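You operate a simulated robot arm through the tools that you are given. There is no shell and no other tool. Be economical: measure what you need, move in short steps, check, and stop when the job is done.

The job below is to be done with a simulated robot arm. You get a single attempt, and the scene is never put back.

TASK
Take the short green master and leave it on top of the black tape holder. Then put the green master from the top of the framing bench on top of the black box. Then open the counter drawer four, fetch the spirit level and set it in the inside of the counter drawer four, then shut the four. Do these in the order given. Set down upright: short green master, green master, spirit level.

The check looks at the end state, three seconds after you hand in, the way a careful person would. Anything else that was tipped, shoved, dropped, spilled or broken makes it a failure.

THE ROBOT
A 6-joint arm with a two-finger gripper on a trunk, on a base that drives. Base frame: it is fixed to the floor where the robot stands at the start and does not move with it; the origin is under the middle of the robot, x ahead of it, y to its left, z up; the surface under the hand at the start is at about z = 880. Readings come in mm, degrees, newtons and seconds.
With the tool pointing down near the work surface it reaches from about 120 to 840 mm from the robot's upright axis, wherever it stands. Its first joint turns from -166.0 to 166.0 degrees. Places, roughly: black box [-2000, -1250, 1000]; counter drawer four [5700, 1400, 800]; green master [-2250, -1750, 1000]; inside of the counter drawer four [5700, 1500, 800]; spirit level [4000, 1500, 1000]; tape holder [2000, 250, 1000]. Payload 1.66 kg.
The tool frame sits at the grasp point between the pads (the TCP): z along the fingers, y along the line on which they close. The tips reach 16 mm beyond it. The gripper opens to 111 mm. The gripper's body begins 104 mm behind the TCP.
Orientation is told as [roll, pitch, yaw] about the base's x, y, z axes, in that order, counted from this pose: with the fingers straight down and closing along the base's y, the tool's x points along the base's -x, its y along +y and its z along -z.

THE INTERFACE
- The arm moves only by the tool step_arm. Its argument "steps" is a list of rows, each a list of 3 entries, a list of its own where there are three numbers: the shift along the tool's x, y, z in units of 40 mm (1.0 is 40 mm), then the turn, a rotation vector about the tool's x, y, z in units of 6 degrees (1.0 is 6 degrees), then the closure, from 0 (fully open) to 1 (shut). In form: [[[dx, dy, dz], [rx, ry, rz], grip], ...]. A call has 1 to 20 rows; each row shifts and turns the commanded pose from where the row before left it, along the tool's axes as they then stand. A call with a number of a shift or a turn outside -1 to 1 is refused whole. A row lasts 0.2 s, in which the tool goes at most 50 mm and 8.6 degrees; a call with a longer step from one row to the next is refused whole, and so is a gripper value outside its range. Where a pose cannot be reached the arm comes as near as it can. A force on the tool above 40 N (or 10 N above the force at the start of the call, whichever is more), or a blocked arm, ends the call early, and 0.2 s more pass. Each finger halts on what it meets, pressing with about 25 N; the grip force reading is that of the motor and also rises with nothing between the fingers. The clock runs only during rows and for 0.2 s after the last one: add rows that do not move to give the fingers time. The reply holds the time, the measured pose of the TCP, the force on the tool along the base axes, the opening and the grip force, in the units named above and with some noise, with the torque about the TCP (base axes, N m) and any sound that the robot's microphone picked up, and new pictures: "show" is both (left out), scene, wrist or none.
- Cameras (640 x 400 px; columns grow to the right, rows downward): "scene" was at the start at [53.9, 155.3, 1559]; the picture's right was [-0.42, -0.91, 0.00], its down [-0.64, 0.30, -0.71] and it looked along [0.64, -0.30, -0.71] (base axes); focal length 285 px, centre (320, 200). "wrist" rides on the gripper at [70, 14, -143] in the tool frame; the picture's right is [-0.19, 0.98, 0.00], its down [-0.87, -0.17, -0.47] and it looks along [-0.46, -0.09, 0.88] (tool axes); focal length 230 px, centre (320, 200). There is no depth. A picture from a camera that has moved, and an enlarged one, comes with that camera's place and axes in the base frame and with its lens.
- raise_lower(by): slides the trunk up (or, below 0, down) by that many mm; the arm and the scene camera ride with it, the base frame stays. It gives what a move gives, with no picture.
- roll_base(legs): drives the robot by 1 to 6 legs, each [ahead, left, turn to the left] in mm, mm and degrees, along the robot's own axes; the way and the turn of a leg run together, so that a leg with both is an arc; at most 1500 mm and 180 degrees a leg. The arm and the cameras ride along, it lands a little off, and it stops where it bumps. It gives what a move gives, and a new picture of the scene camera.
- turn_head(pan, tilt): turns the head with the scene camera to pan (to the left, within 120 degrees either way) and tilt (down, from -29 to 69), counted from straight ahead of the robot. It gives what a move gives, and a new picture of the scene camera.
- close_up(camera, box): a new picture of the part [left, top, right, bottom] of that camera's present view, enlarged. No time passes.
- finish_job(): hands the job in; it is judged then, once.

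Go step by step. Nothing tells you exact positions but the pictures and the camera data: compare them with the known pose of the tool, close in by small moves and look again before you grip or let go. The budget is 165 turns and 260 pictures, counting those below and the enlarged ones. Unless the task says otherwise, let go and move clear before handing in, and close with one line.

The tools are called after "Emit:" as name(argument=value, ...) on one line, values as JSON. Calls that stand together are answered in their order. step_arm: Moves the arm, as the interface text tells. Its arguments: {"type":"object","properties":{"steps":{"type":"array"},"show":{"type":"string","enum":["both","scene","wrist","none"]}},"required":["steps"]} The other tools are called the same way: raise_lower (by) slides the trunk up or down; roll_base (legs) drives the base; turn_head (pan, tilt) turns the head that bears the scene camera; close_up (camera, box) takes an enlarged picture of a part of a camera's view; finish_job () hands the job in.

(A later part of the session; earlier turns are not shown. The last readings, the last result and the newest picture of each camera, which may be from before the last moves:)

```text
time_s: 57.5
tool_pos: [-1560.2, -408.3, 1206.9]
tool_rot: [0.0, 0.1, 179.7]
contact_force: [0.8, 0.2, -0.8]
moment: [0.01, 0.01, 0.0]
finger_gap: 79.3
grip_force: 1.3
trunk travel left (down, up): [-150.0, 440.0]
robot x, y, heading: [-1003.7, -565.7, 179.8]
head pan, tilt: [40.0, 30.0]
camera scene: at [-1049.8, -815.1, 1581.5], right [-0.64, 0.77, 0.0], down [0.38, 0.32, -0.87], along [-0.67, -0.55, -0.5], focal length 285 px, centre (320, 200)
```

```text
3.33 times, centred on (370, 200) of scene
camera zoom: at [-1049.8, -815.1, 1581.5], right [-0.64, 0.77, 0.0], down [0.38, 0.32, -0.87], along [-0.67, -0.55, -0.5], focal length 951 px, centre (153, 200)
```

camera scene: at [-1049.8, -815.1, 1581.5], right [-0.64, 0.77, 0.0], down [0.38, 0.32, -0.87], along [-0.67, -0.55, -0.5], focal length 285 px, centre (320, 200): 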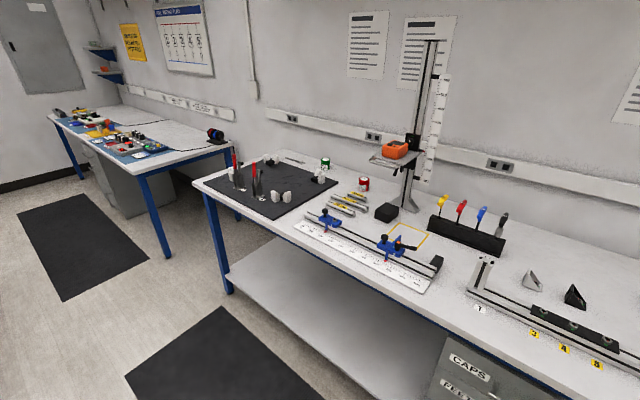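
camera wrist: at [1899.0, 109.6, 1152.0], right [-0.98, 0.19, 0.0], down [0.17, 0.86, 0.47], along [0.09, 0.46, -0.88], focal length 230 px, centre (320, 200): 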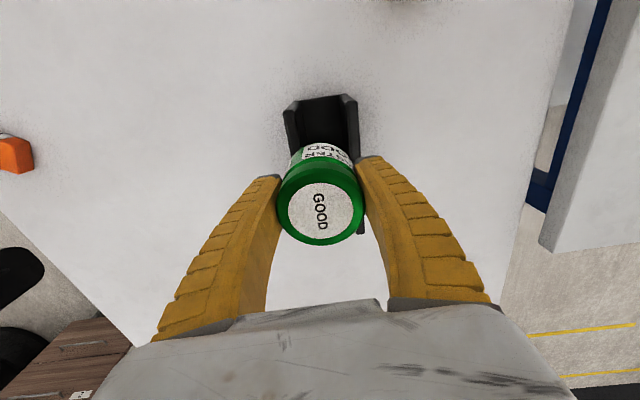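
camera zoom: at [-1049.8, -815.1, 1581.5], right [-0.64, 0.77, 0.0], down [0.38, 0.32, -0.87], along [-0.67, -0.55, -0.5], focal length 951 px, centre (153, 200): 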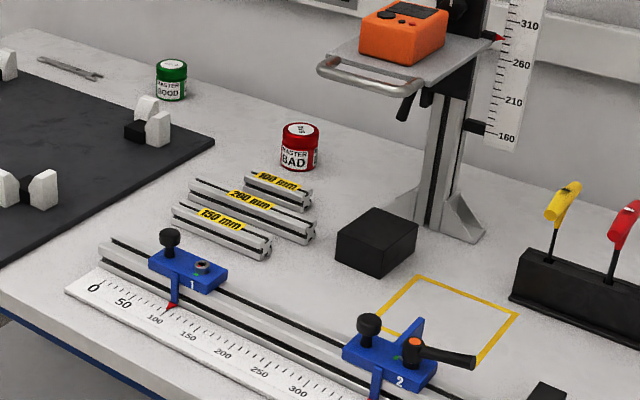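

The green master is roughly at (-2280, -1800), deep on the bench, and the black box is roughly at (-2055, -1270), under an overhanging tray stand. I'll strafe in front of the master and approach.

Emit:
roll_base(legs=[[0, 1200, 0], [300, 0, 0]])

Emit:
turn_head(pan=-15, tilt=50)

Emit:
close_up(camera="wrist", box=[0, 0, 640, 400])

```text
time_s: 65.3
tool_pos: [-1864.5, -1610.5, 1206.4]
tool_rot: [-0.1, 0.0, 179.6]
contact_force: [0.5, 0.0, -0.2]
moment: [0.01, -0.01, -0.03]
finger_gap: 79.2
grip_force: 1.3
trunk travel left (down, up): [-150.0, 440.0]
robot x, y, heading: [-1299.0, -1769.1, 179.7]
head pan, tilt: [40.0, 30.0]
camera scene: at [-1353.4, -2016.9, 1581.4], right [-0.64, 0.77, 0.0], down [0.39, 0.32, -0.87], along [-0.67, -0.55, -0.5], focal length 285 px, centre (320, 200)
```

scene: 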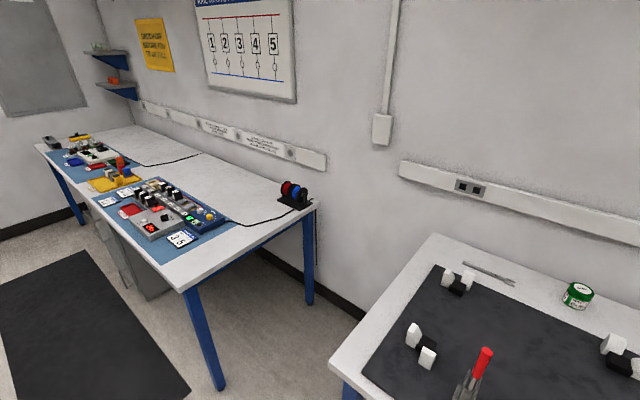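

```text
time_s: 66.5
tool_pos: [-1864.6, -1609.3, 1207.5]
tool_rot: [0.0, 0.0, 179.7]
contact_force: [0.2, 0.0, 0.5]
moment: [-0.01, -0.01, -0.01]
finger_gap: 79.1
grip_force: 1.3
trunk travel left (down, up): [-150.0, 440.0]
robot x, y, heading: [-1302.5, -1769.3, 179.9]
head pan, tilt: [-15.0, 50.0]
camera scene: at [-1357.4, -1938.9, 1551.9], right [0.26, 0.96, 0.0], down [0.74, -0.2, -0.64], along [-0.62, 0.17, -0.77], focal length 285 px, centre (320, 200)
```

scene: 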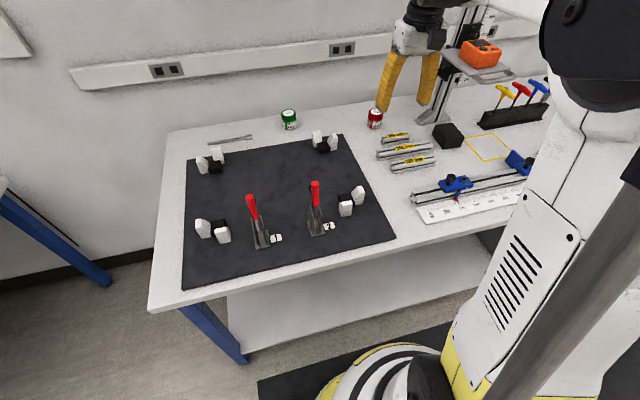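

```text
1.00 times, centred on (320, 200) of wrist (not enlarged: the box is as wide or as high as the picture)
camera zoom: at [-1794.1, -1623.8, 1350.1], right [-0.19, -0.98, 0.0], down [-0.86, 0.17, 0.47], along [-0.46, 0.09, -0.88], focal length 230 px, centre (320, 200)
```

zoom: 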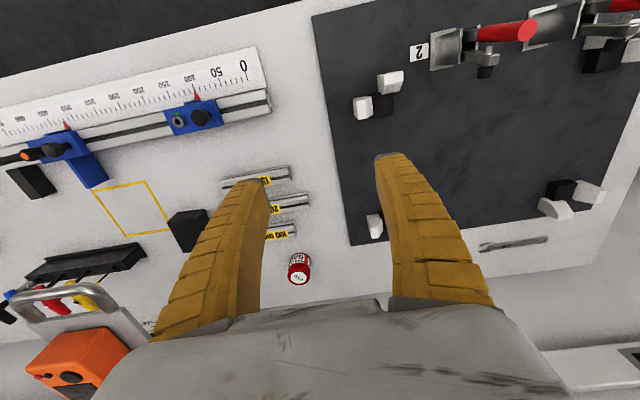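

Emit:
turn_head(pan=-15, tilt=69)

Emit:
close_up(camera="scene", box=[220, 200, 480, 400])

```text
time_s: 67.3
tool_pos: [-1863.8, -1610.2, 1206.8]
tool_rot: [0.0, 0.0, 179.7]
contact_force: [0.1, 0.4, 0.3]
moment: [-0.02, 0.0, 0.03]
finger_gap: 79.1
grip_force: 1.0
trunk travel left (down, up): [-150.0, 440.0]
robot x, y, heading: [-1303.3, -1771.9, 180.0]
head pan, tilt: [-15.0, 68.8]
camera scene: at [-1337.1, -1944.4, 1530.0], right [0.26, 0.96, 0.0], down [0.9, -0.25, -0.36], along [-0.35, 0.1, -0.93], focal length 285 px, centre (320, 200)
```

scene: 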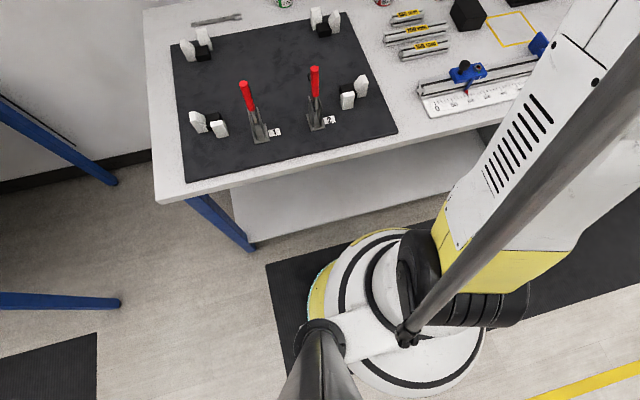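

```text
2.00 times, centred on (350, 300) of scene
camera zoom: at [-1337.1, -1944.4, 1530.0], right [0.26, 0.96, 0.0], down [0.9, -0.25, -0.36], along [-0.35, 0.1, -0.93], focal length 571 px, centre (260, 0)
```

zoom: 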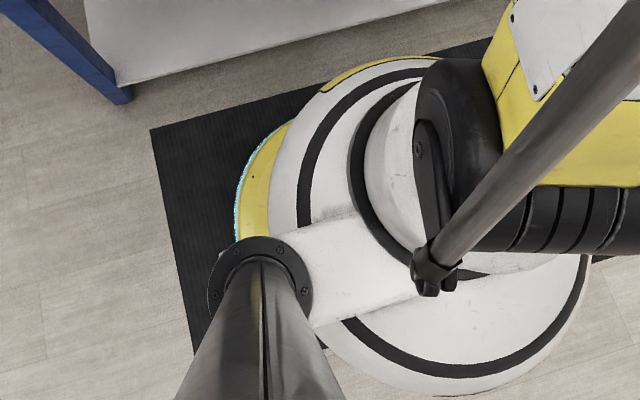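

The base is about 245 mm in radius and this bench is a little higher than the first, with its edge near x ≈ -1660. I'll edge forward 70 mm and left 50 mm.

Emit:
roll_base(legs=[[70, 50, 0]])

Emit:
step_arm(steps=[[[0, -0.9, 0], [0, 0, 0], 0], [[0, -0.9, 0], [0, 0, 0], 0], [[0, -0.9, 0], [0, 0, 0], 0], [[0, -0.9, 0], [0, 0, 0], 0], [[-0.9, 0.0, 0], [0, 0, 0], 0], [[-0.9, 0, 0], [0, 0, 0], 0], [[-0.9, 0, 0], [0, 0, 0], 0], [[0, 0, 0], [0, 0, 0], 0]])

```text
time_s: 68.4
tool_pos: [-1935.8, -1659.9, 1208.1]
tool_rot: [0.0, 0.1, 179.8]
contact_force: [-0.8, 0.1, 0.1]
moment: [0.03, -0.08, -0.01]
finger_gap: 79.1
grip_force: 1.1
trunk travel left (down, up): [-150.0, 440.0]
robot x, y, heading: [-1372.2, -1817.3, 179.6]
head pan, tilt: [-15.0, 68.8]
camera scene: at [-1408.3, -1994.6, 1529.8], right [0.26, 0.96, 0.0], down [0.9, -0.24, -0.36], along [-0.35, 0.1, -0.93], focal length 285 px, centre (320, 200)
```

scene: 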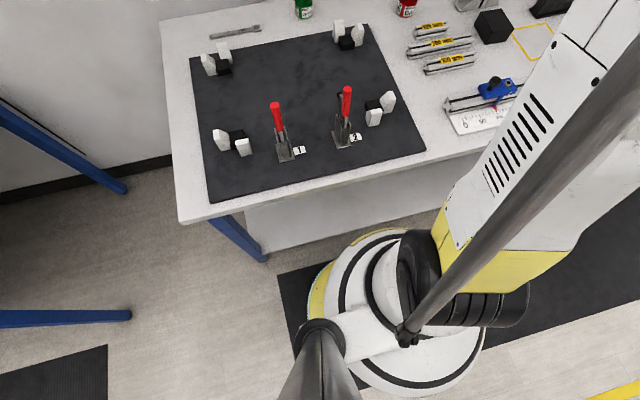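

```text
time_s: 70.2
tool_pos: [-2039.6, -1514.2, 1206.8]
tool_rot: [0.1, -0.1, 179.8]
contact_force: [-0.4, 0.8, 0.3]
moment: [0.0, -0.03, 0.01]
finger_gap: 110.9
grip_force: 0.1
trunk travel left (down, up): [-150.0, 440.0]
robot x, y, heading: [-1372.6, -1817.5, 179.6]
head pan, tilt: [-15.0, 68.8]
camera scene: at [-1407.0, -1994.0, 1530.0], right [0.26, 0.96, 0.0], down [0.9, -0.24, -0.36], along [-0.35, 0.1, -0.93], focal length 285 px, centre (320, 200)
camera wrist: at [-1970.4, -1528.6, 1349.7], right [-0.19, -0.98, 0.0], down [-0.86, 0.17, 0.47], along [-0.46, 0.09, -0.88], focal length 230 px, centre (320, 200)
```

scene: 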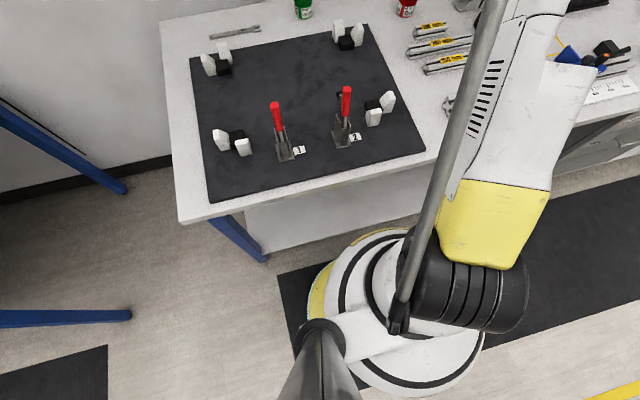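
wrist: 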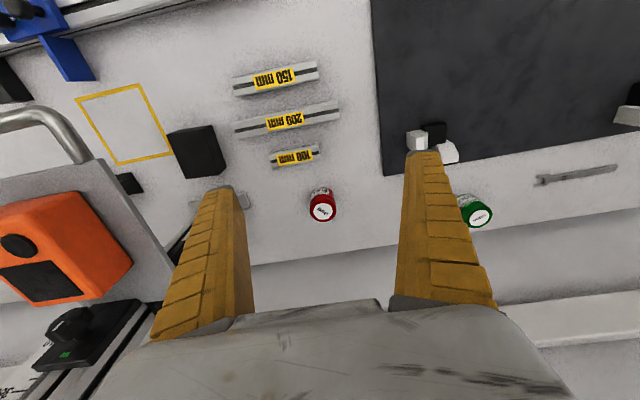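

I shifted the wrong way along y, but nothing was touched. The wrist view puts the green master at about (-2278, -1806), top near z = 940, at the edge of reach, so I'll tilt the fingers forward about 24°.

Emit:
step_arm(steps=[[[0.5, 0.8, 0], [0, 0, 0], 0], [[0.5, 0.8, 0], [0, 0, 0], 0], [[0, 0.95, 0], [0, 0, 0], 0], [[0, 0.95, 0], [0, 0, 0], 0], [[0, 0.95, 0], [0, 0, 0], 0], [[0, 0.95, 0], [0, 0, 0], 0], [[0, 0.95, 0], [0, 0, 0], 0], [[0, 0.95, 0], [0, 0, 0], 0], [[0, 0, 0], [0, -1, 0], 0], [[0, 0, 0], [0, -1, 0], 0], [[0, 0, 0], [0, -1, 0], 0], [[0, 0, 0], [0, -1, 0], 0], [[0, 0, 0], [0, 0, 0], 0]], show="none")

Emit:
roll_base(legs=[[25, 0, 0]])

Emit:
turn_head(pan=0, tilt=45)

Emit:
close_up(camera="wrist", box=[0, 0, 640, 400])

```text
time_s: 73.0
tool_pos: [-2002.4, -1808.2, 1207.6]
tool_rot: [-0.1, -24.0, 179.8]
contact_force: [0.0, 0.0, 0.1]
moment: [0.0, -0.02, 0.01]
finger_gap: 110.9
grip_force: 0.0
trunk travel left (down, up): [-150.0, 440.0]
robot x, y, heading: [-1370.1, -1819.5, 179.8]
head pan, tilt: [-15.0, 68.8]
```

```text
time_s: 73.8
tool_pos: [-2029.7, -1807.2, 1206.5]
tool_rot: [0.0, -24.1, 179.9]
contact_force: [-0.3, -0.5, -0.5]
moment: [-0.03, -0.03, -0.01]
finger_gap: 110.8
grip_force: 0.0
trunk travel left (down, up): [-150.0, 440.0]
robot x, y, heading: [-1394.2, -1816.4, 179.9]
head pan, tilt: [-15.0, 68.8]
camera scene: at [-1433.6, -1993.8, 1529.9], right [0.26, 0.96, 0.0], down [0.9, -0.24, -0.36], along [-0.35, 0.1, -0.93], focal length 285 px, centre (320, 200)
```

scene: 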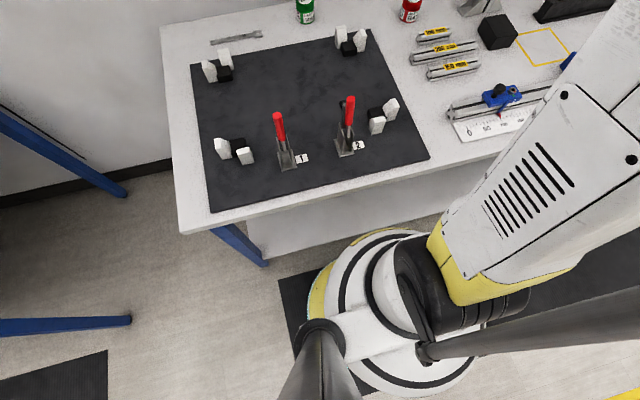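

```text
time_s: 74.7
tool_pos: [-2028.8, -1806.6, 1207.3]
tool_rot: [0.0, -24.0, 179.8]
contact_force: [0.3, 0.9, 0.4]
moment: [0.02, -0.03, 0.03]
finger_gap: 110.8
grip_force: 0.0
trunk travel left (down, up): [-150.0, 440.0]
robot x, y, heading: [-1392.0, -1815.3, 179.8]
head pan, tilt: [0.0, 45.0]
camera scene: at [-1459.5, -2008.1, 1558.8], right [0.0, 1.0, 0.0], down [0.71, 0.0, -0.71], along [-0.71, 0.0, -0.71], focal length 285 px, centre (320, 200)
```

scene: 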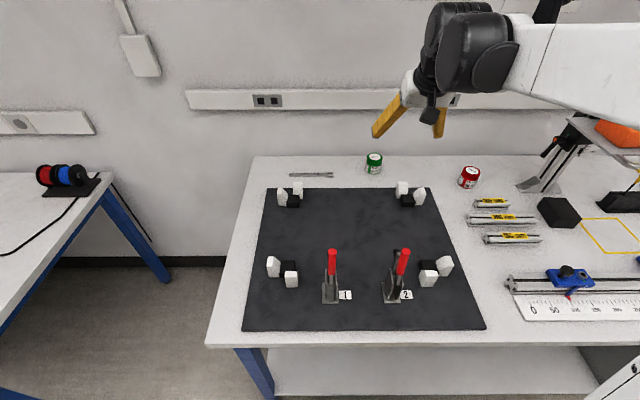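

```text
1.00 times, centred on (320, 200) of wrist (not enlarged: the box is as wide or as high as the picture)
camera zoom: at [-1905.9, -1821.2, 1309.3], right [-0.18, -0.98, 0.08], down [-0.6, 0.17, 0.78], along [-0.78, 0.09, -0.62], focal length 230 px, centre (320, 200)
```

zoom: 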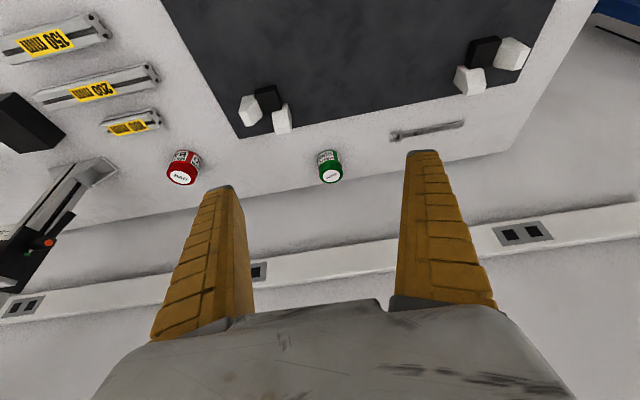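

Emit:
step_arm(steps=[[[-0.544, 0, 0.882], [0, 0, 0], 0], [[-0.544, 0, 0.882], [0, 0, 0], 0], [[-0.544, 0, 0.882], [0, 0, 0], 0], [[-0.544, 0, 0.882], [0, 0, 0], 0], [[-0.544, 0, 0.882], [0, 0, 0], 0], [[0, 0, 0], [0, 0, 0], 0]])

Emit:
close_up(camera="scene", box=[320, 100, 440, 190])

```text
time_s: 76.1
tool_pos: [-2201.4, -1806.0, 1090.6]
tool_rot: [0.0, -24.0, 179.8]
contact_force: [0.2, -1.0, -0.3]
moment: [-0.02, -0.04, 0.0]
finger_gap: 110.8
grip_force: 0.1
trunk travel left (down, up): [-150.0, 440.0]
robot x, y, heading: [-1396.4, -1818.6, 179.8]
head pan, tilt: [0.0, 45.0]
camera scene: at [-1459.5, -2008.2, 1558.9], right [0.0, 1.0, 0.0], down [0.71, 0.0, -0.71], along [-0.71, 0.0, -0.71], focal length 285 px, centre (320, 200)
camera wrist: at [-2078.6, -1820.5, 1192.2], right [-0.18, -0.98, 0.08], down [-0.6, 0.17, 0.78], along [-0.78, 0.09, -0.62], focal length 230 px, centre (320, 200)
```

scene: 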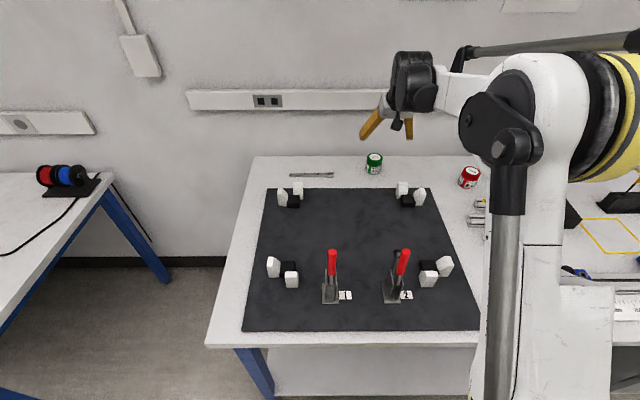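
wrist: 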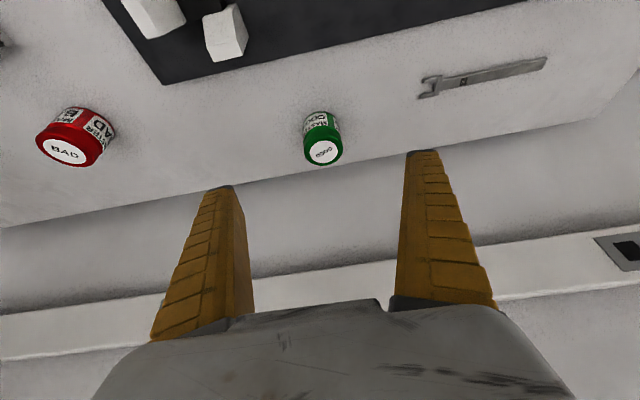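

```text
4.44 times, centred on (380, 145) of scene
camera zoom: at [-1459.5, -2008.2, 1558.9], right [0.0, 1.0, 0.0], down [0.71, 0.0, -0.71], along [-0.71, 0.0, -0.71], focal length 1268 px, centre (53, 444)
```

zoom: 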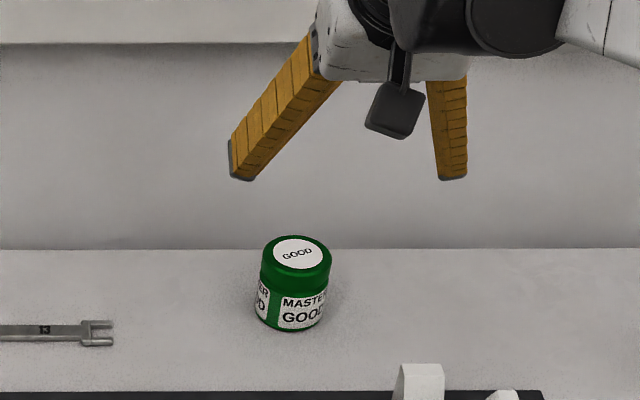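

The master is at about (-2279, -1806), top ≈ 953. The approach lies nearly along the tool axis, so I'll go most of the way in and check.

Emit:
step_arm(steps=[[[-0.02, 0.02, 0.9], [0, 0, 0], 0], [[-0.02, 0, 0.9], [0, 0, 0], 0], [[-0.02, 0, 0.9], [0, 0, 0], 0], [[-0.02, 0, 0.9], [0, 0, 0], 0], [[0, 0, 0], [0, 0, 0], 0]], show="wrist")

Emit:
close_up(camera="scene", box=[320, 110, 440, 200])

```text
time_s: 77.3
tool_pos: [-2259.9, -1807.1, 960.1]
tool_rot: [-0.1, -24.0, 179.9]
contact_force: [-0.5, -0.5, -0.4]
moment: [0.03, 0.01, -0.01]
finger_gap: 110.8
grip_force: 0.0
trunk travel left (down, up): [-150.0, 440.0]
robot x, y, heading: [-1398.5, -1820.3, 180.0]
head pan, tilt: [0.0, 45.0]
camera wrist: at [-2138.7, -1821.3, 1061.4], right [-0.18, -0.98, 0.08], down [-0.6, 0.17, 0.78], along [-0.78, 0.09, -0.62], focal length 230 px, centre (320, 200)
```

wrist: 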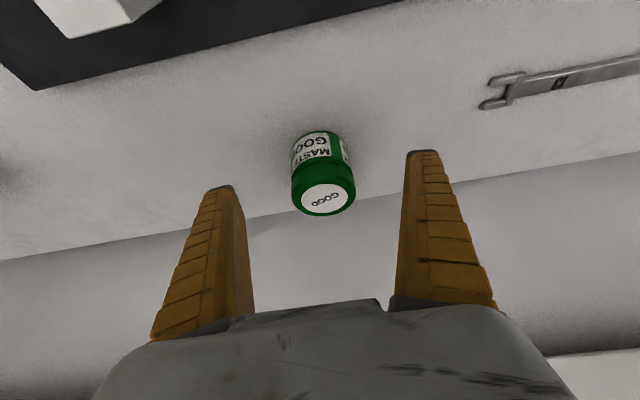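

```text
4.44 times, centred on (380, 155) of scene
camera zoom: at [-1459.5, -2008.2, 1558.9], right [0.0, 1.0, 0.0], down [0.71, 0.0, -0.71], along [-0.71, 0.0, -0.71], focal length 1268 px, centre (53, 400)
```

zoom: 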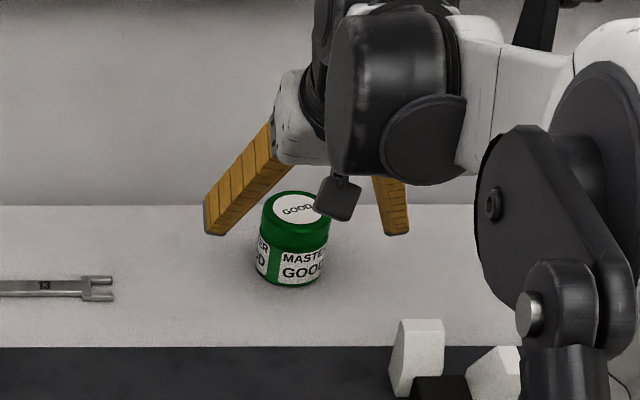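

Emit:
step_arm(steps=[[[-0.05, 0, 0.5], [0, 0, 0], 0], [[-0.05, 0, 0.45], [0, 0, 0], 0], [[0, 0, 0], [0, 0, 0], 0], [[0, 0, 0], [0, 0, 0], 0.6], [[0, 0, 0], [0, 0, 0], 0.6], [[0, 0, 0], [0, 0, 0], 0.6]])

```text
time_s: 78.7
tool_pos: [-2279.8, -1807.2, 927.4]
tool_rot: [-0.1, -24.0, 179.8]
contact_force: [0.3, 1.3, 5.4]
moment: [0.0, -0.21, 0.03]
finger_gap: 51.4
grip_force: 24.5
trunk travel left (down, up): [-150.0, 440.0]
robot x, y, heading: [-1395.3, -1819.2, 179.8]
head pan, tilt: [0.0, 45.0]
camera scene: at [-1458.7, -2008.1, 1558.9], right [0.0, 1.0, 0.0], down [0.71, 0.0, -0.71], along [-0.71, 0.0, -0.71], focal length 285 px, centre (320, 200)
camera wrist: at [-2157.3, -1821.3, 1029.8], right [-0.18, -0.98, 0.08], down [-0.6, 0.17, 0.78], along [-0.78, 0.09, -0.62], focal length 230 px, centre (320, 200)
```

scene: 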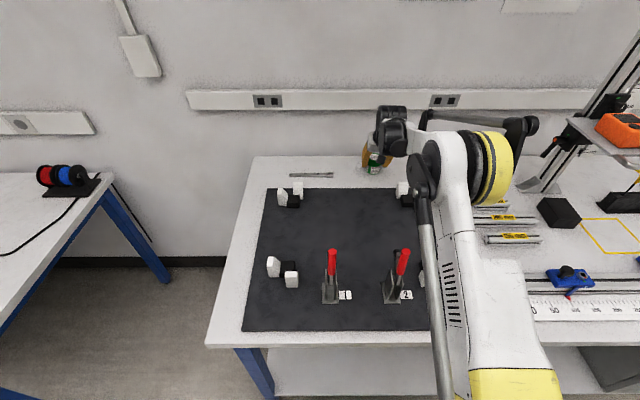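
wrist: 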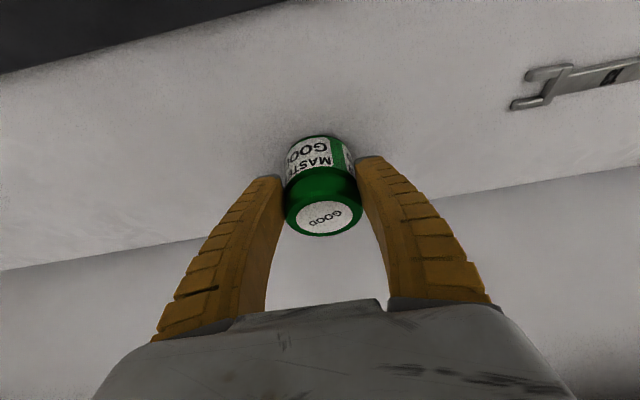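

The green master is gripped. I'll lift straight up and pull back toward the robot.

Emit:
step_arm(steps=[[[-0.4, 0, -0.9], [0, 0, 0], 0.6], [[-0.4, 0, -0.9], [0, 0, 0], 0.6], [[-0.4, 0, -0.9], [0, 0, 0], 0.6], [[-0.4, 0, -0.9], [0, 0, 0], 0.6], [[-0.4, 0, -0.9], [0, 0, 0], 0.6], [[0.5, 0, -0.85], [0, 0, 0], 0.6], [[0.9, 0, -0.4], [0, 0, 0], 0.6], [[0.9, 0, -0.4], [0, 0, 0], 0.6], [[0.9, 0, -0.4], [0, 0, 0], 0.6], [[0.9, 0, -0.4], [0, 0, 0], 0.6], [[0.9, 0, -0.4], [0, 0, 0], 0.6], [[0.9, 0, -0.4], [0, 0, 0], 0.6], [[0.9, 0, -0.4], [0, 0, 0], 0.6], [[0, 0, 0], [0, 0, 0], 0.6]], show="wrist")

Emit:
turn_head(pan=-25, tilt=40)

```text
time_s: 81.7
tool_pos: [-1971.6, -1807.6, 1147.0]
tool_rot: [0.1, -24.0, 179.8]
contact_force: [0.4, -0.3, -3.2]
moment: [0.0, -0.03, 0.01]
finger_gap: 50.2
grip_force: 24.8
trunk travel left (down, up): [-150.0, 440.0]
robot x, y, heading: [-1400.8, -1816.5, 179.8]
head pan, tilt: [0.0, 45.0]
camera wrist: at [-1849.7, -1822.2, 1248.4], right [-0.18, -0.98, 0.08], down [-0.6, 0.17, 0.78], along [-0.78, 0.09, -0.62], focal length 230 px, centre (320, 200)
```

wrist: 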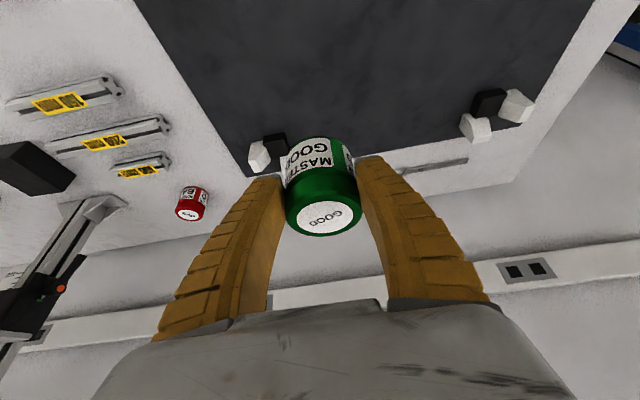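

```text
time_s: 82.6
tool_pos: [-1972.4, -1808.7, 1146.9]
tool_rot: [0.0, -24.0, 179.8]
contact_force: [-0.4, -0.1, -2.6]
moment: [0.0, -0.08, 0.0]
finger_gap: 49.7
grip_force: 24.8
trunk travel left (down, up): [-150.0, 440.0]
robot x, y, heading: [-1396.3, -1816.5, 179.7]
head pan, tilt: [-25.0, 40.0]
camera scene: at [-1455.4, -1972.3, 1566.1], right [0.43, 0.9, 0.0], down [0.58, -0.27, -0.77], along [-0.69, 0.33, -0.64], focal length 285 px, centre (320, 200)
```

scene: 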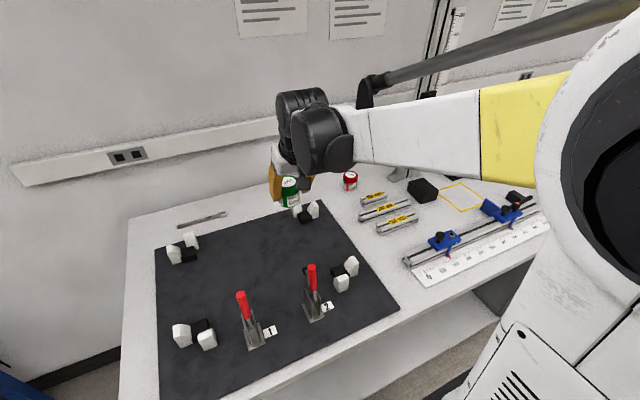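

I'll back off a little before strafing to the black box, to keep clear of the tray stand.

Emit:
roll_base(legs=[[-150, 0, 0], [0, -450, 0]])

Emit:
turn_head(pan=0, tilt=38)

Emit:
close_up(camera="wrist", box=[0, 0, 640, 400])

```text
time_s: 86.3
tool_pos: [-1819.3, -1354.7, 1146.3]
tool_rot: [0.1, -24.0, 179.5]
contact_force: [-0.5, 1.9, -3.0]
moment: [0.02, -0.06, 0.03]
finger_gap: 50.1
grip_force: 24.6
trunk travel left (down, up): [-150.0, 440.0]
robot x, y, heading: [-1243.3, -1371.8, 179.4]
head pan, tilt: [-25.0, 40.0]
camera scene: at [-1302.5, -1521.9, 1566.1], right [0.43, 0.9, 0.0], down [0.58, -0.28, -0.77], along [-0.69, 0.33, -0.64], focal length 285 px, centre (320, 200)
```

scene: 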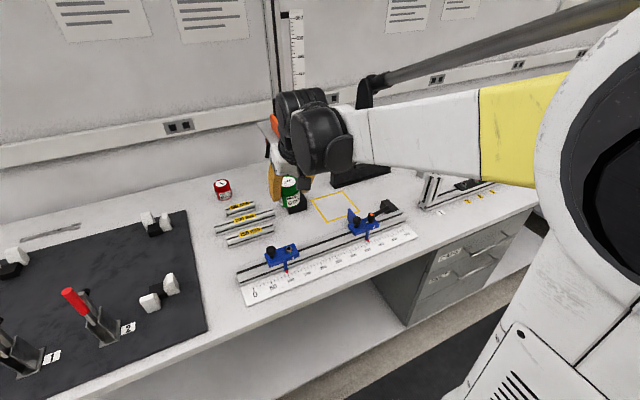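

```text
time_s: 87.2
tool_pos: [-1818.6, -1355.7, 1146.3]
tool_rot: [0.0, -24.0, 179.4]
contact_force: [-0.2, -0.5, -3.0]
moment: [0.0, 0.01, 0.02]
finger_gap: 50.0
grip_force: 24.7
trunk travel left (down, up): [-150.0, 440.0]
robot x, y, heading: [-1244.9, -1369.1, 179.4]
head pan, tilt: [0.0, 38.0]
camera scene: at [-1312.1, -1558.2, 1569.1], right [0.01, 1.0, 0.0], down [0.62, -0.01, -0.79], along [-0.79, 0.01, -0.62], focal length 285 px, centre (320, 200)
```

scene: 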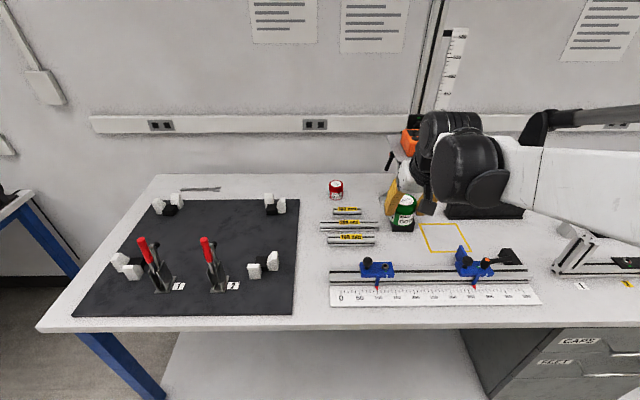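

```text
1.00 times, centred on (320, 200) of wrist (not enlarged: the box is as wide or as high as the picture)
camera zoom: at [-1696.2, -1370.4, 1248.4], right [-0.18, -0.98, 0.08], down [-0.6, 0.17, 0.78], along [-0.78, 0.1, -0.62], focal length 230 px, centre (320, 200)
```

zoom: 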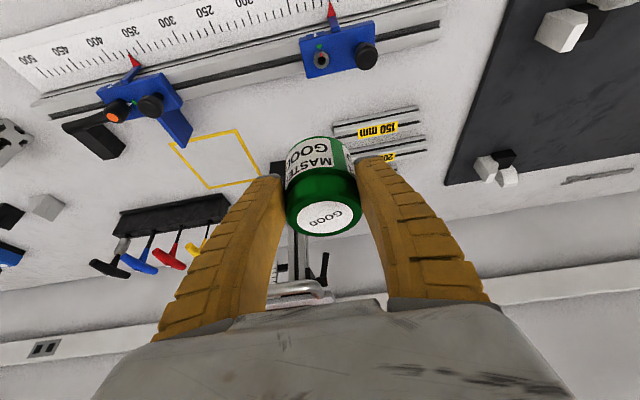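

The held master hides the box from this camera. I'll move the tool left for a clear look.

Emit:
step_arm(steps=[[[0, 0.9, 0], [0, 0, 0], 0.6], [[0, 0.9, 0], [0, 0, 0], 0.6], [[0, 0.9, 0], [0, 0, 0], 0.6], [[0, 0.9, 0], [0, 0, 0], 0.6], [[0, 0.9, 0], [0, 0, 0], 0.6], [[0, 0, 0], [0, 0, 0], 0.6]])

Emit:
close_up(camera="scene", box=[340, 110, 500, 260])

```text
time_s: 88.6
tool_pos: [-1821.7, -1534.9, 1146.6]
tool_rot: [0.0, -24.0, 179.4]
contact_force: [-0.4, -0.3, -2.5]
moment: [-0.01, -0.02, -0.01]
finger_gap: 49.4
grip_force: 25.0
trunk travel left (down, up): [-150.0, 440.0]
robot x, y, heading: [-1245.5, -1370.4, 179.7]
head pan, tilt: [0.0, 38.0]
camera scene: at [-1312.1, -1558.2, 1569.1], right [0.01, 1.0, 0.0], down [0.62, -0.01, -0.79], along [-0.79, 0.01, -0.62], focal length 285 px, centre (320, 200)
camera wrist: at [-1698.6, -1550.5, 1248.7], right [-0.18, -0.98, 0.08], down [-0.6, 0.17, 0.78], along [-0.78, 0.1, -0.62], focal length 230 px, centre (320, 200)
```

scene: 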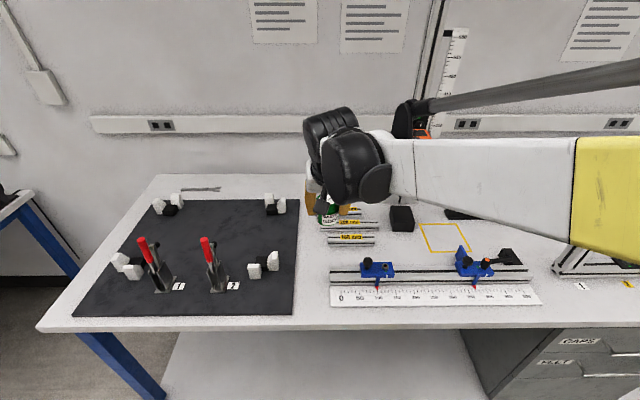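
wrist: 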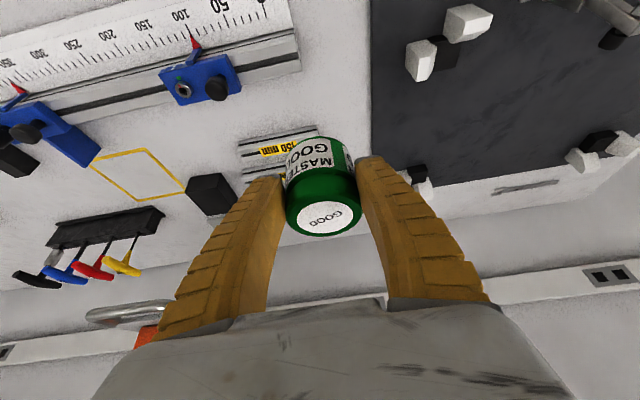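

```text
2.67 times, centred on (420, 185) of scene
camera zoom: at [-1312.1, -1558.2, 1569.1], right [0.01, 1.0, 0.0], down [0.62, -0.01, -0.79], along [-0.79, 0.01, -0.62], focal length 761 px, centre (53, 240)
```

zoom: 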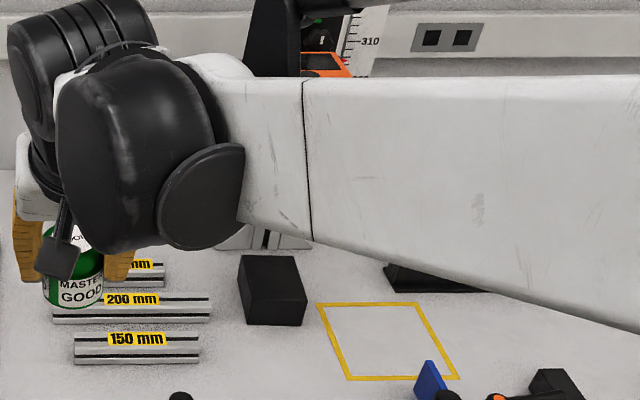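

Emit:
close_up(camera="wrist", box=[160, 150, 260, 240])

```text
4.44 times, centred on (210, 195) of wrist
camera zoom: at [-1698.6, -1550.5, 1248.7], right [-0.18, -0.98, 0.08], down [-0.6, 0.17, 0.78], along [-0.78, 0.1, -0.62], focal length 1022 px, centre (809, 222)
```

zoom: 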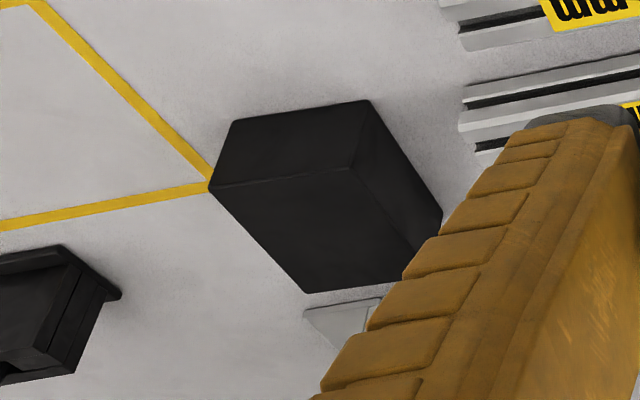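

The tray overhangs the box by about 200 mm, so I need a steeper hand tilt. I'll set the master down on the clear spot in front of the box, around (-1927, -1298), and regrip it at 45°.

Emit:
step_arm(steps=[[[-0.13, -0.845, 0], [0, 0, 0], 0.6], [[-0.13, -0.845, 0], [0, 0, 0], 0.6], [[-0.13, -0.845, 0], [0, 0, 0], 0.6], [[-0.13, -0.845, 0], [0, 0, 0], 0.6], [[-0.13, -0.845, 0], [0, 0, 0], 0.6], [[-0.13, -0.845, 0], [0, 0, 0], 0.6], [[-0.13, -0.845, 0], [0, 0, 0], 0.6], [[0, 0, 0.886], [0, 0, 0], 0.6], [[0, 0, 0.886], [0, 0, 0], 0.6], [[0, 0, 0.886], [0, 0, 0], 0.6], [[0, 0, 0.886], [0, 0, 0], 0.6], [[0, 0, 0], [0, 0, 0], 0.6]])

Emit:
close_up(camera="scene", box=[330, 130, 490, 290])

```text
time_s: 91.2
tool_pos: [-1907.6, -1297.7, 1031.7]
tool_rot: [-0.1, -24.0, 179.5]
contact_force: [-0.1, 0.9, -2.4]
moment: [0.03, -0.03, 0.0]
finger_gap: 49.6
grip_force: 24.6
trunk travel left (down, up): [-150.0, 440.0]
robot x, y, heading: [-1240.9, -1369.3, 179.3]
head pan, tilt: [0.0, 38.0]
camera scene: at [-1312.0, -1558.2, 1569.1], right [0.01, 1.0, 0.0], down [0.62, -0.01, -0.79], along [-0.79, 0.01, -0.62], focal length 285 px, centre (320, 200)
camera wrist: at [-1786.1, -1312.9, 1133.7], right [-0.18, -0.98, 0.08], down [-0.6, 0.17, 0.78], along [-0.78, 0.1, -0.62], focal length 230 px, centre (320, 200)
```

scene: 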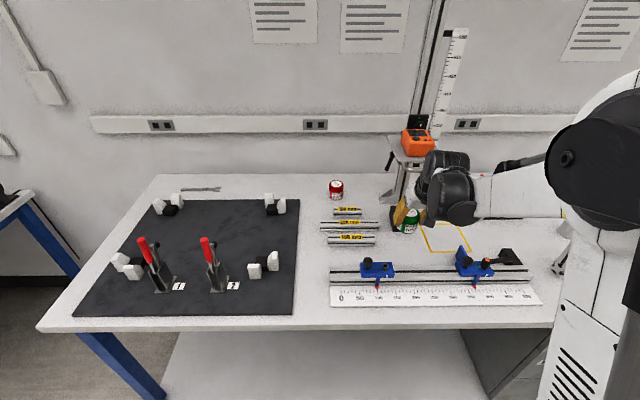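
wrist: 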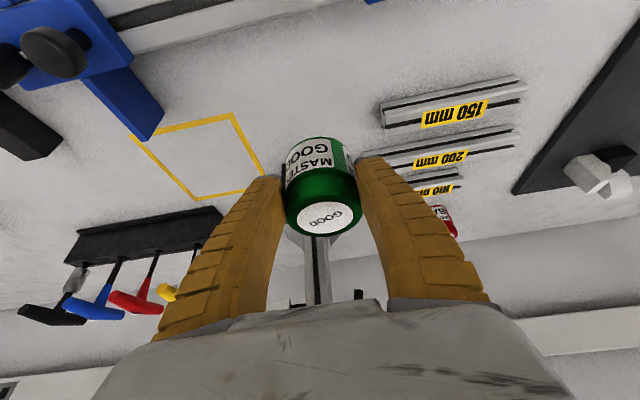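

```text
2.50 times, centred on (410, 210) of scene
camera zoom: at [-1312.0, -1558.2, 1569.1], right [0.01, 1.0, 0.0], down [0.62, -0.01, -0.79], along [-0.79, 0.01, -0.62], focal length 713 px, centre (95, 175)
```

zoom: 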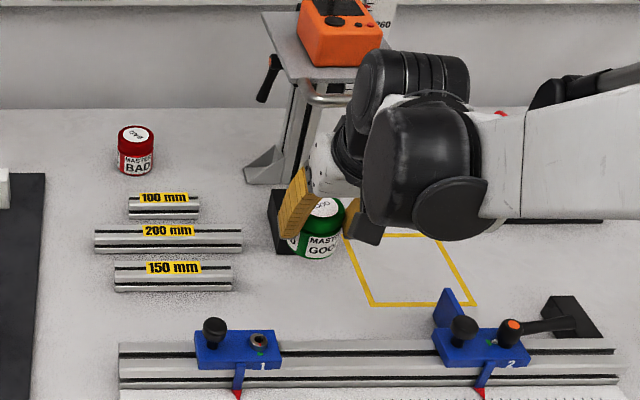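

Emit:
step_arm(steps=[[[0.29, -0.1, 0.8], [0, 0, 0], 0.6], [[0.29, -0.1, 0.8], [0, 0, 0], 0.6], [[0.2, 0, 0.6], [0, 0, 0], 0.6], [[0.05, 0, 0.12], [0, 0, 0], 0.6], [[0, 0, 0], [0, 0, 0], 0.6]], show="wrist")

Emit:
close_up(camera="scene", box=[360, 180, 460, 260])

```text
time_s: 92.4
tool_pos: [-1915.2, -1289.3, 933.7]
tool_rot: [0.1, -24.0, 179.5]
contact_force: [0.6, 0.6, -2.7]
moment: [0.0, -0.02, -0.04]
finger_gap: 49.6
grip_force: 25.2
trunk travel left (down, up): [-150.0, 440.0]
robot x, y, heading: [-1246.5, -1367.9, 179.6]
head pan, tilt: [0.0, 38.0]
camera wrist: at [-1793.1, -1304.3, 1036.0], right [-0.18, -0.98, 0.08], down [-0.6, 0.17, 0.78], along [-0.78, 0.1, -0.62], focal length 230 px, centre (320, 200)
```

wrist: 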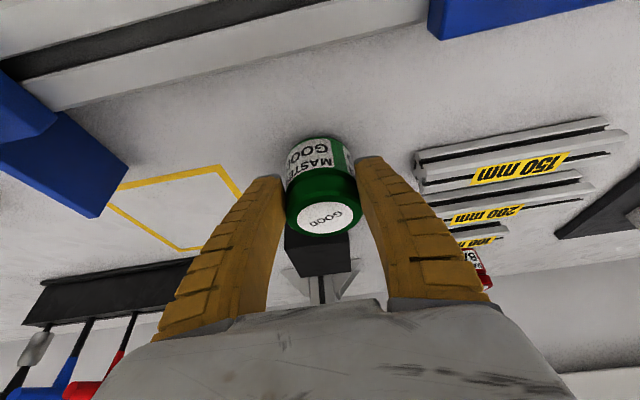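

```text
5.00 times, centred on (410, 220) of scene
camera zoom: at [-1312.1, -1558.2, 1569.1], right [0.01, 1.0, 0.0], down [0.62, -0.01, -0.79], along [-0.79, 0.01, -0.62], focal length 1427 px, centre (-130, 100)
```

zoom: 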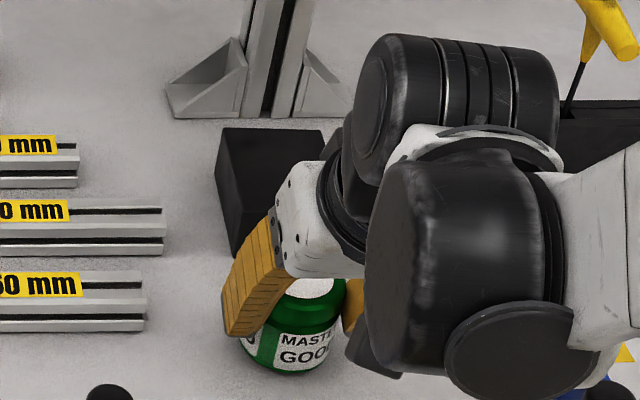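

I'm a few mm above the table, so I'll lower slowly until it touches.

Emit:
step_arm(steps=[[[0.03, 0, 0.07], [0, 0, 0], 0.6], [[0.02, 0, 0.05], [0, 0, 0], 0.6], [[0.01, 0, 0.03], [0, 0, 0], 0.6], [[0, 0, 0], [0, 0, 0], 0.6]], show="none")

```text
time_s: 93.4
tool_pos: [-1915.1, -1290.2, 928.3]
tool_rot: [-0.1, -24.1, 179.5]
contact_force: [-3.8, 1.3, 10.2]
moment: [-0.12, 0.05, -0.06]
finger_gap: 50.3
grip_force: 24.7
trunk travel left (down, up): [-150.0, 440.0]
robot x, y, heading: [-1246.9, -1367.4, 179.5]
head pan, tilt: [0.0, 38.0]
```

It touches at z ≈ 928. I'll release a little, back out along the tool axis, tilt to 45° and look.

Emit:
step_arm(steps=[[[0, 0, 0], [0, 0, 0], 0.42], [[0, 0, 0], [0, 0, 0], 0.38], [[0, 0, -0.8], [0, 0, 0], 0.38], [[0, 0, -0.8], [0, 0, 0], 0.38], [[0, 0, -0.4], [0, 0, 0], 0.38], [[0, 0, 0], [0, -1, 0], 0.38], [[0, 0, 0], [0, -1, 0], 0.38], [[0, 0, 0], [0, -1, 0], 0.38], [[0, 0, 0], [0, -0.5, 0], 0.38], [[0, 0, 0], [0, 0, 0], 0.38]])

```text
time_s: 95.6
tool_pos: [-1883.1, -1290.9, 1001.4]
tool_rot: [0.0, -45.1, 179.6]
contact_force: [0.0, 0.7, 0.2]
moment: [-0.02, 0.0, 0.0]
finger_gap: 70.3
grip_force: 0.7
trunk travel left (down, up): [-150.0, 440.0]
robot x, y, heading: [-1246.1, -1369.8, 179.5]
head pan, tilt: [0.0, 38.0]
camera scene: at [-1311.9, -1558.2, 1569.1], right [0.01, 1.0, 0.0], down [0.62, -0.01, -0.79], along [-0.79, 0.01, -0.62], focal length 285 px, centre (320, 200)
camera wrist: at [-1732.8, -1305.3, 1051.8], right [-0.14, -0.98, 0.13], down [-0.28, 0.17, 0.95], along [-0.95, 0.1, -0.29], focal length 230 px, centre (320, 200)
```

scene: 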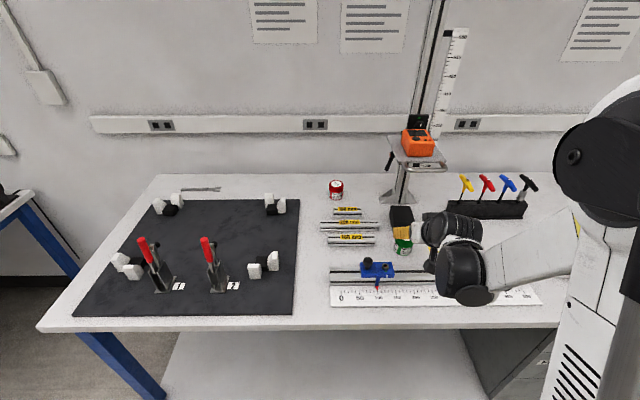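
wrist: 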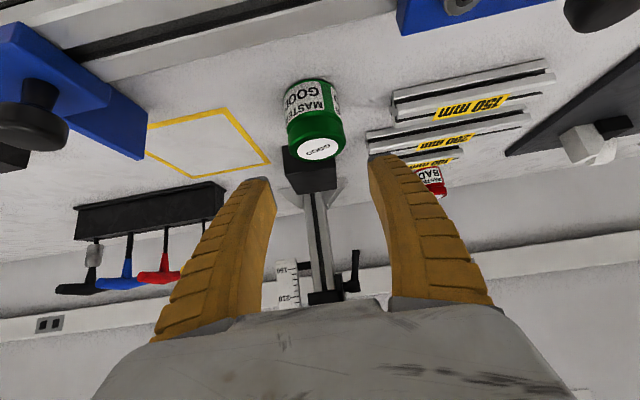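

Emit:
close_up(camera="scene", box=[360, 120, 480, 260])

Emit:
close_up(camera="wrist", box=[250, 70, 390, 230])

```text
2.86 times, centred on (420, 190) of scene
camera zoom: at [-1311.9, -1558.2, 1569.1], right [0.01, 1.0, 0.0], down [0.62, -0.01, -0.79], along [-0.79, 0.01, -0.62], focal length 815 px, centre (34, 229)
```

zoom: 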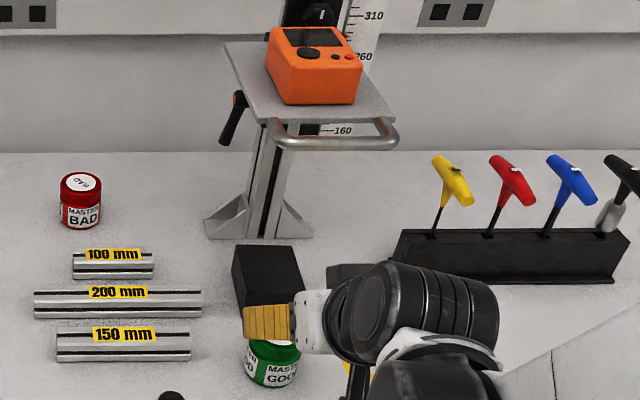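

```text
2.50 times, centred on (320, 150) of wrist
camera zoom: at [-1732.8, -1305.3, 1051.8], right [-0.14, -0.98, 0.13], down [-0.28, 0.17, 0.95], along [-0.95, 0.1, -0.29], focal length 575 px, centre (320, 325)
```

zoom: 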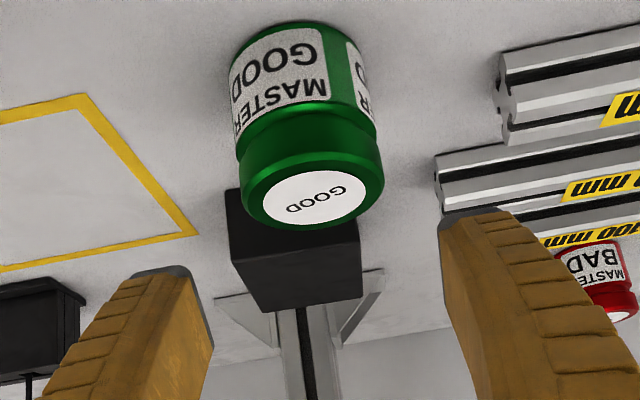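

The tray's front bar is at about (-1964, z 1155), so I'll tilt further to 57° for clearance. Then I'll re-approach the master with the TCP a bit higher, near z = 936.

Emit:
step_arm(steps=[[[0, 0, 0], [0, -1, 0], 0.38], [[0, 0, 0], [0, -1, 0], 0.38], [[0.47, 0, 0], [0, 0, 0], 0.38], [[0.47, 0, 0], [0, 0, 0], 0.38], [[0, 0, 0.4], [0, 0, 0], 0.38], [[0, 0, 0], [0, 0, 0], 0.38]])

Emit:
close_up(camera="scene", box=[370, 200, 490, 300])

```text
time_s: 97.0
tool_pos: [-1886.9, -1288.9, 975.1]
tool_rot: [-0.1, -56.9, 179.6]
contact_force: [-0.2, -0.4, 0.7]
moment: [-0.01, 0.0, 0.0]
finger_gap: 70.6
grip_force: 1.2
out of reach, approached as far as the arm can: row 4
trunk travel left (down, up): [-150.0, 440.0]
robot x, y, heading: [-1245.1, -1366.8, 179.5]
head pan, tilt: [0.0, 38.0]
camera scene: at [-1312.0, -1558.2, 1569.1], right [0.01, 1.0, 0.0], down [0.62, -0.01, -0.79], along [-0.79, 0.01, -0.62], focal length 285 px, centre (320, 200)
camera wrist: at [-1728.3, -1304.4, 993.5], right [-0.11, -0.98, 0.16], down [-0.07, 0.17, 0.98], along [-0.99, 0.1, -0.09], focal length 230 px, centre (320, 200)
```

scene: 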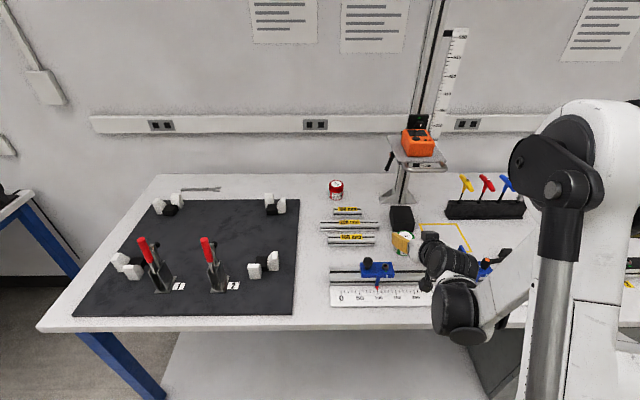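
wrist: 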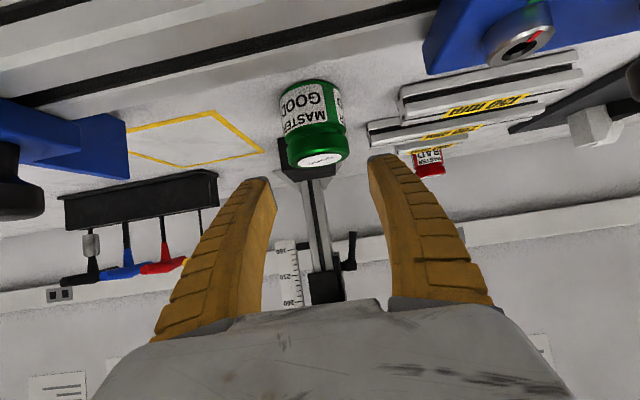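

```text
4.00 times, centred on (430, 250) of scene
camera zoom: at [-1312.0, -1558.2, 1569.1], right [0.01, 1.0, 0.0], down [0.62, -0.01, -0.79], along [-0.79, 0.01, -0.62], focal length 1142 px, centre (-120, 0)
```

zoom: 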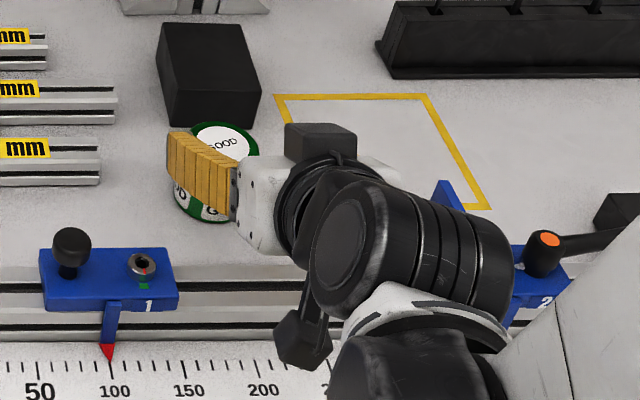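

The arm can't fold that low so close in, so I'll back the base off and extend the arm instead.

Emit:
step_arm(steps=[[[-0.6, 0, 0], [0, 0, 0], 0.38], [[0, 0, 0], [0, 0, 0], 0.38]], show="none")

Emit:
roll_base(legs=[[-130, 0, 0]])

```text
time_s: 97.6
tool_pos: [-1899.0, -1289.4, 995.0]
tool_rot: [0.1, -57.0, 179.5]
contact_force: [0.6, 0.3, -0.6]
moment: [0.0, 0.0, -0.03]
finger_gap: 70.5
grip_force: 1.1
trunk travel left (down, up): [-150.0, 440.0]
robot x, y, heading: [-1248.5, -1369.8, 179.9]
head pan, tilt: [0.0, 38.0]
```

```text
time_s: 98.9
tool_pos: [-1769.3, -1289.9, 995.7]
tool_rot: [0.0, -57.0, 179.5]
contact_force: [-0.1, 0.0, -0.2]
moment: [-0.02, 0.02, 0.06]
finger_gap: 70.7
grip_force: 1.5
trunk travel left (down, up): [-150.0, 440.0]
robot x, y, heading: [-1118.2, -1369.6, 179.4]
head pan, tilt: [0.0, 38.0]
camera scene: at [-1182.8, -1559.5, 1569.2], right [0.01, 1.0, 0.0], down [0.61, -0.01, -0.79], along [-0.79, 0.01, -0.61], focal length 285 px, centre (320, 200)
```

scene: 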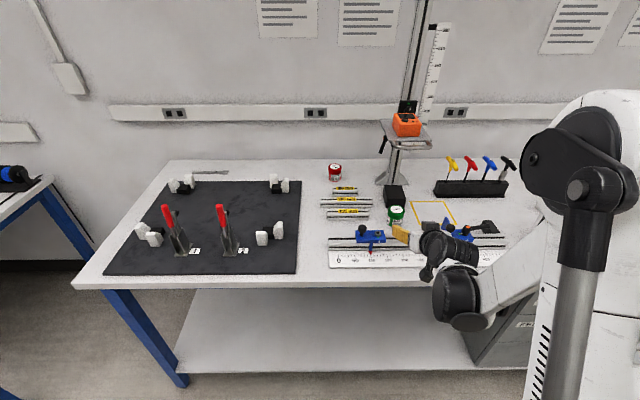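

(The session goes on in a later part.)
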